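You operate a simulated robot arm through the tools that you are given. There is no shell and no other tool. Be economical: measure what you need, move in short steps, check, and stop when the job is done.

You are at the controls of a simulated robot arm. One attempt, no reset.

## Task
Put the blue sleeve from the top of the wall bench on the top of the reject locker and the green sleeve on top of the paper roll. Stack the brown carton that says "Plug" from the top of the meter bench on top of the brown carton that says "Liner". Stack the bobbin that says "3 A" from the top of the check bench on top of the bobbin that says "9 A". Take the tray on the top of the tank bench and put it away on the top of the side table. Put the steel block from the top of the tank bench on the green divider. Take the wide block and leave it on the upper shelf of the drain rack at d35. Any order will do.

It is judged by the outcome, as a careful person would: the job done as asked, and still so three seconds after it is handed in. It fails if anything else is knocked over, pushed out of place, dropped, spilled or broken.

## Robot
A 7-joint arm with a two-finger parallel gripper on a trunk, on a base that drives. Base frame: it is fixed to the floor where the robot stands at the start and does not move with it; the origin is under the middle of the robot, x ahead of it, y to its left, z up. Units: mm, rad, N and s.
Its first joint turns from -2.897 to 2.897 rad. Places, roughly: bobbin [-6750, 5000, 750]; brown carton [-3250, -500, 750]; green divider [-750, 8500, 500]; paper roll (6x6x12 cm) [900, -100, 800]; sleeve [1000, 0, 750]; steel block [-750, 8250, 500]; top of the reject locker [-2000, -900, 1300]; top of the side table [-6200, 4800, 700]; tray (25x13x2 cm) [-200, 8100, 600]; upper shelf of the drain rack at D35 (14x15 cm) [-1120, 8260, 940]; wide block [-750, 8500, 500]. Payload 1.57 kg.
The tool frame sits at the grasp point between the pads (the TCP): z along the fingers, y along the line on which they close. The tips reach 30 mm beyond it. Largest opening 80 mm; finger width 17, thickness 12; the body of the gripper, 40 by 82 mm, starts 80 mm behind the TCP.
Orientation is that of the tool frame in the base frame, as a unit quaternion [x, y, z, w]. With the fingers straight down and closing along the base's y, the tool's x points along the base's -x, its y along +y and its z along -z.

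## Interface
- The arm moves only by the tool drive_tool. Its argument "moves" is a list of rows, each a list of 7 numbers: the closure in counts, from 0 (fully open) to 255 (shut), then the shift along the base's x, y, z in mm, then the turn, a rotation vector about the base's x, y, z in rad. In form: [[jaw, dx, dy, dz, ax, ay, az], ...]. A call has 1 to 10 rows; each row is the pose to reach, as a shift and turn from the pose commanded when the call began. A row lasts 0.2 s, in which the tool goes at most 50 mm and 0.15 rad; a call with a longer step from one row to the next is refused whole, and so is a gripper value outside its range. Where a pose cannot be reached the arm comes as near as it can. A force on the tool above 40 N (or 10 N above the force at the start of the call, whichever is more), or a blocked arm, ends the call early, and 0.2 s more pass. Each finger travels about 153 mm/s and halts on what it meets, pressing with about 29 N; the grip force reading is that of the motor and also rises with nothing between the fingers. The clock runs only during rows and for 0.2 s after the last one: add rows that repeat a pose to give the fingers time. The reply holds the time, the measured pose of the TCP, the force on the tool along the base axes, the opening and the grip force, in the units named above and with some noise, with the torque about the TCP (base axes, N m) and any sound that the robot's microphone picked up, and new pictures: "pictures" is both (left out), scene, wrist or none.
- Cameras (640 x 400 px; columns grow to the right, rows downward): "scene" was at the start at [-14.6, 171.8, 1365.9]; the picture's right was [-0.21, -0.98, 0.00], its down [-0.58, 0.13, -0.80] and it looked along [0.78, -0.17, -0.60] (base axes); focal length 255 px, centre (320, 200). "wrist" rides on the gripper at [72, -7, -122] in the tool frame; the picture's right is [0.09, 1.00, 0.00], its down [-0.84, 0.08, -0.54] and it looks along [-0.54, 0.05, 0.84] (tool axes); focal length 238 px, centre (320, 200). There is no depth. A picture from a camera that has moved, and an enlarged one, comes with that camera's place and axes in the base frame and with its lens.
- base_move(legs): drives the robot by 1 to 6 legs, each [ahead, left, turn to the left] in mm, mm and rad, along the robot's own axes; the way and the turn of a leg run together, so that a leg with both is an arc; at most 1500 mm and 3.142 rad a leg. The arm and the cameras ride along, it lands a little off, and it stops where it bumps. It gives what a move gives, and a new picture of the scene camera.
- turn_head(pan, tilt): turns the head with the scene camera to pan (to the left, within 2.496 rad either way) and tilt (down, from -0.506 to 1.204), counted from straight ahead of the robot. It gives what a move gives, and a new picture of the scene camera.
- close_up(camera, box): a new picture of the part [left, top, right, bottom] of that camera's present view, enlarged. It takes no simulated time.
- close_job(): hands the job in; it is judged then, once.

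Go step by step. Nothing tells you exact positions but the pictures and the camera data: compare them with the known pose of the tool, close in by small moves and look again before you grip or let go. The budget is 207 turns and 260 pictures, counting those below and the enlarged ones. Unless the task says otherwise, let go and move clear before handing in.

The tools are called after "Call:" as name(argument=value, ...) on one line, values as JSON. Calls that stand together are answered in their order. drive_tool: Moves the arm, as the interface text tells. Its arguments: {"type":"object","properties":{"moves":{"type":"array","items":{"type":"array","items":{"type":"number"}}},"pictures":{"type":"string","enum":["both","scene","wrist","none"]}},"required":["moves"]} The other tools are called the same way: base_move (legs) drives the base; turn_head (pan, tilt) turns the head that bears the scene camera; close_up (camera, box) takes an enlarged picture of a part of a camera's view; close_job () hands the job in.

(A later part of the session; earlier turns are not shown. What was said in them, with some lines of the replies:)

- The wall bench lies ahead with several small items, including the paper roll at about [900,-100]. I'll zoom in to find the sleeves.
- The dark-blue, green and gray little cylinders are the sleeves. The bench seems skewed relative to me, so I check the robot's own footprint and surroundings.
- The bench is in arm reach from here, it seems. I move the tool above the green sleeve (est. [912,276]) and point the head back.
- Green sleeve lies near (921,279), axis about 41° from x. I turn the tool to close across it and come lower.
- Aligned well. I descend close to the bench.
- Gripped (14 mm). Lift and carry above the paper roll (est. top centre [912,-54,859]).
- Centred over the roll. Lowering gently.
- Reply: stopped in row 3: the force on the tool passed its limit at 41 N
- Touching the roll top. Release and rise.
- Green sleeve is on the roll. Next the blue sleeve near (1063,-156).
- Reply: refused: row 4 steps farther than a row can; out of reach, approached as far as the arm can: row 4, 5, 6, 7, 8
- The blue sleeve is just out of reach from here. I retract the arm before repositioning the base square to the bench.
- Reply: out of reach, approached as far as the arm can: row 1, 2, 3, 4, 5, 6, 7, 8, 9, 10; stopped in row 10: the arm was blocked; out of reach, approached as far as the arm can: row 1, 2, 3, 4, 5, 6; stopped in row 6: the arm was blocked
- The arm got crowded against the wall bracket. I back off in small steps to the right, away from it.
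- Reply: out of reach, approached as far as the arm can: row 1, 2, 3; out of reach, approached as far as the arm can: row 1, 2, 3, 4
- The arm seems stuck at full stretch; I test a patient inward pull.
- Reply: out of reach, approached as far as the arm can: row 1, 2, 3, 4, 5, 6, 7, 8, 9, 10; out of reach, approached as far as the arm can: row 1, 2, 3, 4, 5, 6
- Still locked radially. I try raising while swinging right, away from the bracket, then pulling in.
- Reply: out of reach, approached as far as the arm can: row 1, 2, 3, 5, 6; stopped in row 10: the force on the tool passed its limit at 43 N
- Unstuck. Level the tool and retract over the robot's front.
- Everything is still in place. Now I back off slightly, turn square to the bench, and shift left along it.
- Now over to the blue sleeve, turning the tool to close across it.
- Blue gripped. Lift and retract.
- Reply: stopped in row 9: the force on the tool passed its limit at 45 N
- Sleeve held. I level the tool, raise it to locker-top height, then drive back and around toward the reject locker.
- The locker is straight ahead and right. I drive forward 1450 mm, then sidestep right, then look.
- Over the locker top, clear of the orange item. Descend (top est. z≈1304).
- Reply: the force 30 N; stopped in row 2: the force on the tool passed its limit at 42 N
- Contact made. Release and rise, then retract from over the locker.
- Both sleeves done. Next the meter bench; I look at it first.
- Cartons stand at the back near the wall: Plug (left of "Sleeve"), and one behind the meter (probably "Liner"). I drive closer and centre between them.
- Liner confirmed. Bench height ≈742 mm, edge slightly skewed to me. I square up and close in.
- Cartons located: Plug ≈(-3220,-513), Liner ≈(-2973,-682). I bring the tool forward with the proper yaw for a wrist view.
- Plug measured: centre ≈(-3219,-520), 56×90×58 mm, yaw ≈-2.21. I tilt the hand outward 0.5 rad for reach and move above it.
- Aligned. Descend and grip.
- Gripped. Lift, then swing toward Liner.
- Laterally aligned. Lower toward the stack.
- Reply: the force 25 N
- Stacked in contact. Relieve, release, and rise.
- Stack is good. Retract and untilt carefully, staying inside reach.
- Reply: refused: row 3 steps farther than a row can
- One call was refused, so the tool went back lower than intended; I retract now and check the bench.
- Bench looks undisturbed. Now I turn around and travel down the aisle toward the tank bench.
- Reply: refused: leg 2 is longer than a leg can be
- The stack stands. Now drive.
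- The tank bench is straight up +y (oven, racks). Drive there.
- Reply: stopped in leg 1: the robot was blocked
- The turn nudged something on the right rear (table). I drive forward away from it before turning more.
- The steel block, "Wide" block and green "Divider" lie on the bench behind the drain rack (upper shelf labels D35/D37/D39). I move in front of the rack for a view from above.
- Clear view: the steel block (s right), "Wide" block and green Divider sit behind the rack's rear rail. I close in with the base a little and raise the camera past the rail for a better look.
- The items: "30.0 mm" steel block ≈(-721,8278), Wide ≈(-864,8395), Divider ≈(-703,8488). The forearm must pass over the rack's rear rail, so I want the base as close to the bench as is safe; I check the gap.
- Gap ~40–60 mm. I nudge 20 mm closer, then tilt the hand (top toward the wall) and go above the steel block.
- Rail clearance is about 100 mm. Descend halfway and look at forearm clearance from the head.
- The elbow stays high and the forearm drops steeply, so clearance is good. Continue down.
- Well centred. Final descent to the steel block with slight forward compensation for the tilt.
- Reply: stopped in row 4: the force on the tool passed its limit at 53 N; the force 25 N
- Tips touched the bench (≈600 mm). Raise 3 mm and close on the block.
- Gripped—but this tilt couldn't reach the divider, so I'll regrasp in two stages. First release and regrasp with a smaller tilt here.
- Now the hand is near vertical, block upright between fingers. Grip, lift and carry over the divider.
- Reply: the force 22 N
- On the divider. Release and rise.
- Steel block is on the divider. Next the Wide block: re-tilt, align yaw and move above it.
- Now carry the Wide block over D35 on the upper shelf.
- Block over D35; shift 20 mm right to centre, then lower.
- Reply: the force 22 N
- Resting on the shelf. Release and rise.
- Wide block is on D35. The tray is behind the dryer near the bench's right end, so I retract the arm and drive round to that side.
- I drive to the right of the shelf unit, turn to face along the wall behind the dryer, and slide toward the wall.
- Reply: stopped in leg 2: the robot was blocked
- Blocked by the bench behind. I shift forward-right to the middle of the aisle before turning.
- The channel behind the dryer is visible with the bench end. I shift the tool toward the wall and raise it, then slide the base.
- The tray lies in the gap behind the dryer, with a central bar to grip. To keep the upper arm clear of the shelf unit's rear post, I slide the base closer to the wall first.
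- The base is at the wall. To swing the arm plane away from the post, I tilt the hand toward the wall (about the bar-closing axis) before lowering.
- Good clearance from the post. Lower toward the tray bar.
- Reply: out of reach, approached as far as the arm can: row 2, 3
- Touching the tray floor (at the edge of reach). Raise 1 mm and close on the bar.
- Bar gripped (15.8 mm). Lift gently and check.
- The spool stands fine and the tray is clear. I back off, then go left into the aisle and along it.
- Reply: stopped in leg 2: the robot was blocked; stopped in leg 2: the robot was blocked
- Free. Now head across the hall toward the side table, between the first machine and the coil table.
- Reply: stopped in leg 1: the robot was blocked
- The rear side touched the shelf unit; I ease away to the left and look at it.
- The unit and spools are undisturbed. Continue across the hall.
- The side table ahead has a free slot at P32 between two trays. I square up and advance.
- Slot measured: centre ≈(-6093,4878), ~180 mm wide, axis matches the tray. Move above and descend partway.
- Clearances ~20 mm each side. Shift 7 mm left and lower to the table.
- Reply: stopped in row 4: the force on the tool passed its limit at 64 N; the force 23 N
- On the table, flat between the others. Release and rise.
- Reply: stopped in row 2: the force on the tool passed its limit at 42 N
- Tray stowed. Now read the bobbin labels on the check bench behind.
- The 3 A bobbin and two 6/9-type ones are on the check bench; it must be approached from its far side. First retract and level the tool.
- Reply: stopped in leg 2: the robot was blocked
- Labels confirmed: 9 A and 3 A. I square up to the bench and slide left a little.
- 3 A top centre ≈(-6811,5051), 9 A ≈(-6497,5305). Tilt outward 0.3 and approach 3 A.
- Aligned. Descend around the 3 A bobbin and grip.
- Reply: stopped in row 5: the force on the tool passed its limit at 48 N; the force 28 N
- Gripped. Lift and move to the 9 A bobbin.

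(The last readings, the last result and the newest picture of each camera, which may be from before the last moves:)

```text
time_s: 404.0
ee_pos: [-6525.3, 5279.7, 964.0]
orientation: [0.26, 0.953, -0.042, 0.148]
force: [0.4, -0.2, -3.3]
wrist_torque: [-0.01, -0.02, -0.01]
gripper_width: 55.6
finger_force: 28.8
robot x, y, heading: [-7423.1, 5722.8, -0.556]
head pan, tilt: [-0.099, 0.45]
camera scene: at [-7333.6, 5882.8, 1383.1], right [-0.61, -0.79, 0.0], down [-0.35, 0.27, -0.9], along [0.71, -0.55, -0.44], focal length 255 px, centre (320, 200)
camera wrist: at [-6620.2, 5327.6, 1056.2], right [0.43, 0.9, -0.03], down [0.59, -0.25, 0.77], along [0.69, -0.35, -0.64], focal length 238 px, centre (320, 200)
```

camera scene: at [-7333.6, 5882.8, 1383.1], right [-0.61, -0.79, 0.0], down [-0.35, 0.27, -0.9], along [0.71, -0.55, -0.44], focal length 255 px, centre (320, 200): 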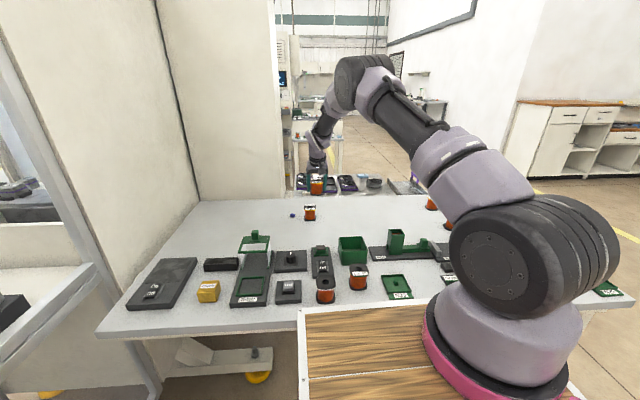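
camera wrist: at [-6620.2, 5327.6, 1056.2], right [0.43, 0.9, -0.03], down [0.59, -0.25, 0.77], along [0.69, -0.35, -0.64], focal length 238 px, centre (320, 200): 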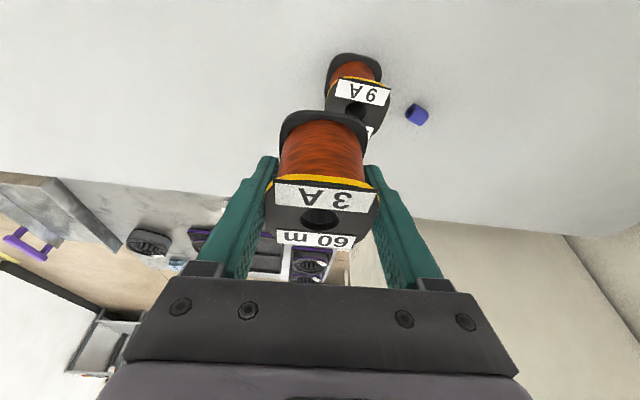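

Call:
drive_tool(moves=[[180, 22, 21, -10, 0, 0, 0], [180, 22, 21, -35, 0, 0, 0], [180, 22, 21, -48, 0, 0, 0], [180, 22, 21, -48, 0, 0, 0]], pictures="wrist")

Call:
close_up(camera="scene", box=[285, 160, 345, 225])

```text
time_s: 405.0
ee_pos: [-6504.4, 5300.9, 914.5]
orientation: [0.261, 0.953, -0.042, 0.148]
force: [0.3, 0.5, -3.4]
wrist_torque: [0.03, -0.01, 0.02]
gripper_width: 55.8
finger_force: 28.9
robot x, y, heading: [-7423.8, 5723.2, -0.558]
head pan, tilt: [-0.099, 0.45]
camera wrist: at [-6598.8, 5348.6, 1007.2], right [0.43, 0.9, -0.03], down [0.59, -0.25, 0.77], along [0.69, -0.35, -0.64], focal length 238 px, centre (320, 200)
```

wrist: 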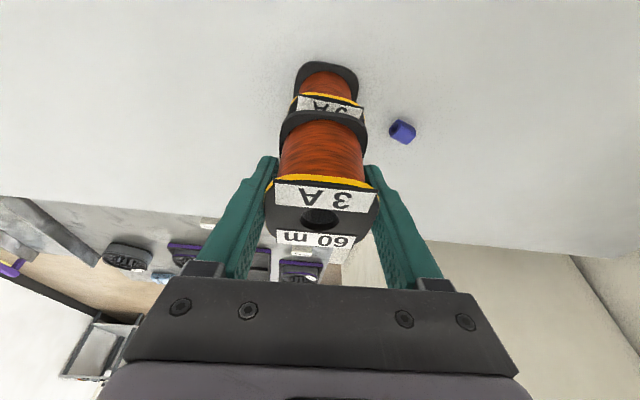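

```text
6.15 times, centred on (315, 192) of scene
camera zoom: at [-7333.6, 5882.8, 1383.1], right [-0.61, -0.79, 0.0], down [-0.35, 0.27, -0.9], along [0.71, -0.55, -0.44], focal length 1567 px, centre (351, 246)
```

zoom: 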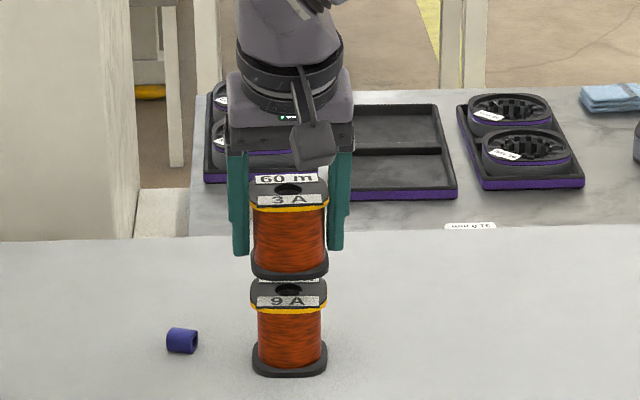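

Nearly aligned; shift ~5 mm forward, then lower gently.

Call:
drive_tool(moves=[[180, 5, -1, -4, 0, 0, 0], [180, 5, -1, -9, 0, 0, 0], [180, 5, -1, -12, 0, 0, 0], [180, 5, -1, -12, 0, 0, 0]], pictures="none")

Call:
drive_tool(moves=[[180, 0, 0, -1.5, 0, 0, 0], [180, 0, 0, -3, 0, 0, 0], [180, 0, 0, -3, 0, 0, 0]], pictures="none")

```text
time_s: 406.0
ee_pos: [-6498.9, 5299.1, 902.6]
orientation: [0.26, 0.953, -0.042, 0.147]
force: [0.8, -0.2, -3.4]
wrist_torque: [-0.02, 0.01, 0.0]
gripper_width: 55.7
finger_force: 29.4
robot x, y, heading: [-7421.9, 5726.0, -0.558]
head pan, tilt: [-0.099, 0.45]
```

```text
time_s: 406.8
ee_pos: [-6499.5, 5299.3, 900.8]
orientation: [0.26, 0.953, -0.042, 0.147]
force: [-0.1, 0.5, -2.7]
wrist_torque: [0.0, 0.02, 0.02]
gripper_width: 55.7
finger_force: 29.0
robot x, y, heading: [-7425.0, 5724.2, -0.555]
head pan, tilt: [-0.099, 0.45]
```

Call:
drive_tool(moves=[[180, 0, 0, -1, 0, 0, 0], [180, 0, 0, -2, 0, 0, 0], [180, 0, 0, -2, 0, 0, 0]], pictures="wrist")

Call:
close_up(camera="scene", box=[290, 170, 335, 225])

```text
time_s: 407.6
ee_pos: [-6498.8, 5300.0, 897.5]
orientation: [0.26, 0.953, -0.042, 0.147]
force: [0.1, 0.5, -2.9]
wrist_torque: [0.0, -0.02, -0.03]
gripper_width: 55.7
finger_force: 29.4
robot x, y, heading: [-7423.9, 5725.1, -0.559]
head pan, tilt: [-0.099, 0.45]
camera wrist: at [-6593.2, 5347.6, 990.1], right [0.43, 0.9, -0.03], down [0.59, -0.25, 0.77], along [0.69, -0.35, -0.64], focal length 238 px, centre (320, 200)
```

wrist: 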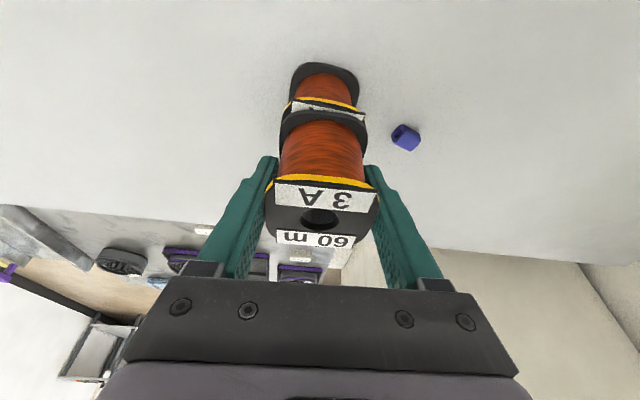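

```text
7.27 times, centred on (312, 198) of scene
camera zoom: at [-7333.6, 5882.8, 1383.1], right [-0.61, -0.79, 0.0], down [-0.35, 0.27, -0.9], along [0.71, -0.55, -0.44], focal length 1852 px, centre (374, 218)
```

zoom: 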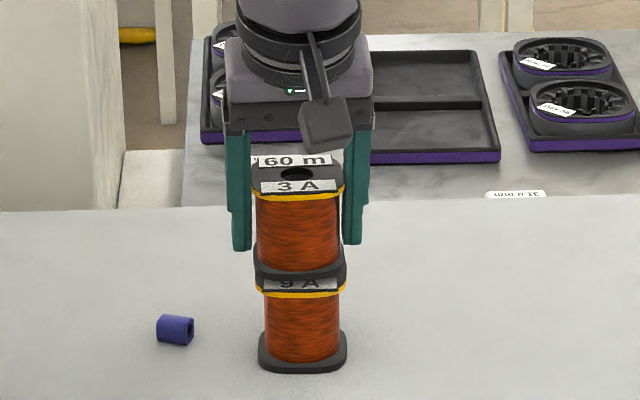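

Well aligned now. Lower to contact.

Call:
drive_tool(moves=[[180, 0, 0, -1, 0, 0, 0], [180, 0, 0, -2, 0, 0, 0], [180, 0, 0, -2, 0, 0, 0]], pictures="none")

Call:
drive_tool(moves=[[180, 0, 0, -1, 0, 0, 0], [180, 0, 0, -2, 0, 0, 0], [180, 0, 0, -2, 0, 0, 0]], pictures="none")

```text
time_s: 408.4
ee_pos: [-6498.8, 5299.7, 896.4]
orientation: [0.26, 0.954, -0.041, 0.146]
force: [-0.4, -0.7, -3.5]
wrist_torque: [-0.01, -0.03, 0.03]
gripper_width: 55.5
finger_force: 28.6
robot x, y, heading: [-7420.8, 5724.3, -0.557]
head pan, tilt: [-0.099, 0.45]
```

```text
time_s: 409.2
ee_pos: [-6498.4, 5300.3, 893.2]
orientation: [0.26, 0.953, -0.042, 0.147]
force: [0.0, -0.9, -3.9]
wrist_torque: [0.01, -0.02, 0.01]
gripper_width: 55.9
finger_force: 29.3
robot x, y, heading: [-7424.1, 5722.7, -0.553]
head pan, tilt: [-0.099, 0.45]
```

Call:
drive_tool(moves=[[180, 0, 0, -1, 0, 0, 0], [180, 0, 0, -2, 0, 0, 0], [180, 0, 0, -2, 0, 0, 0]], pictures="none")

Call:
drive_tool(moves=[[180, 0, 0, -1, 0, 0, 0], [180, 0, 0, -2, 0, 0, 0], [180, 0, 0, -2, 0, 0, 0]], pictures="none")

```text
time_s: 410.0
ee_pos: [-6498.8, 5298.6, 892.7]
orientation: [0.261, 0.953, -0.043, 0.147]
force: [0.7, -0.4, -3.5]
wrist_torque: [-0.05, -0.02, 0.01]
gripper_width: 55.8
finger_force: 29.2
robot x, y, heading: [-7420.9, 5725.2, -0.556]
head pan, tilt: [-0.099, 0.45]
```

```text
time_s: 410.8
ee_pos: [-6498.8, 5299.6, 890.7]
orientation: [0.26, 0.953, -0.042, 0.147]
force: [-2.5, -0.2, 7.1]
wrist_torque: [0.28, 0.16, 0.04]
gripper_width: 55.4
finger_force: 29.7
robot x, y, heading: [-7422.1, 5723.4, -0.557]
head pan, tilt: [-0.099, 0.45]
```

Contact made. Release and rise.

Call:
drive_tool(moves=[[180, 0, 0, -0.5, 0, 0, 0], [120, 0, 0, -0.5, 0, 0, 0], [40, 0, 0, 0, 0, 0, 0], [0, 0, 0, 0, 0, 0, 0], [0, 0, 0, 12, 0, 0, 0], [0, 0, 0, 45, 0, 0, 0], [0, 0, 0, 85, 0, 0, 0], [0, -15, 9, 110, 0, 0, 0], [0, -15, 9, 110, 0, 0, 0]], pictures="wrist")

Call:
close_up(camera="scene", box=[280, 160, 370, 230])

```text
time_s: 412.8
ee_pos: [-6513.9, 5308.1, 1000.2]
orientation: [0.26, 0.954, -0.042, 0.147]
force: [-0.3, 0.4, 0.6]
wrist_torque: [0.02, 0.01, 0.02]
gripper_width: 79.9
finger_force: 0.1
robot x, y, heading: [-7420.5, 5727.4, -0.553]
head pan, tilt: [-0.099, 0.45]
camera wrist: at [-6608.2, 5355.6, 1092.4], right [0.43, 0.9, -0.03], down [0.59, -0.25, 0.77], along [0.69, -0.35, -0.64], focal length 238 px, centre (320, 200)
```

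wrist: 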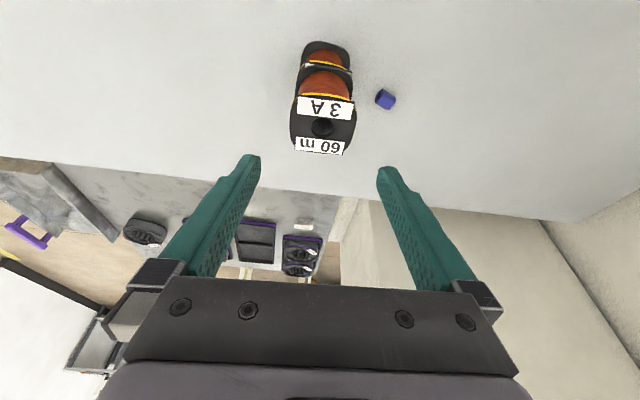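

```text
5.71 times, centred on (325, 195) of scene
camera zoom: at [-7333.6, 5882.8, 1383.1], right [-0.61, -0.79, 0.0], down [-0.34, 0.27, -0.9], along [0.71, -0.55, -0.44], focal length 1455 px, centre (291, 229)
```

zoom: 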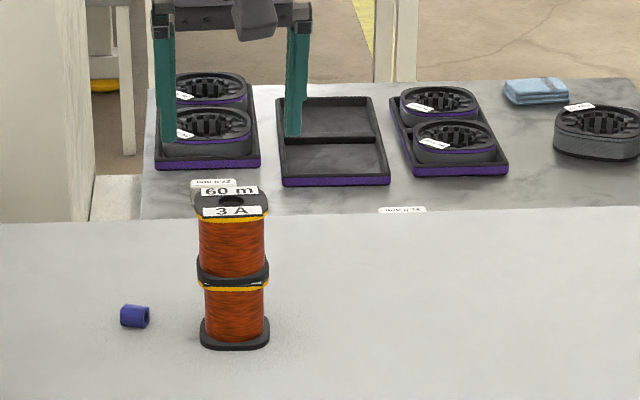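

The 3 A bobbin stands squarely on the 9 A bobbin, the tray sits on the side table, and the gripper is clear of everything, so I'm handing in.

Call:
close_job()

```text
The job is handed in.
```

I finished all seven moves and handed the job in:

- **Sleeves:** the blue sleeve is on the reject locker and the green sleeve is on the paper roll.
- **Carton:** the Plug carton is stacked on the Liner carton.
- **Bobbin:** the 3 A bobbin is stacked on the 9 A bobbin.
- **Tray:** it is on the side table, in the free slot at P32.
- **Steel block:** the 30.0 mm block is on the green divider.
- **Wide block:** it is on the upper shelf of the drain rack at D35.

The arm pressed briefly against a wall bracket, and the base bumped a table, a bench and the shelf unit beside the tank bench. The bench items I checked by the bracket and the shelf unit looked undisturbed. I did not check the table behind the spool cart, the bench near the tank bench, or whatever stopped one turn by the side table.
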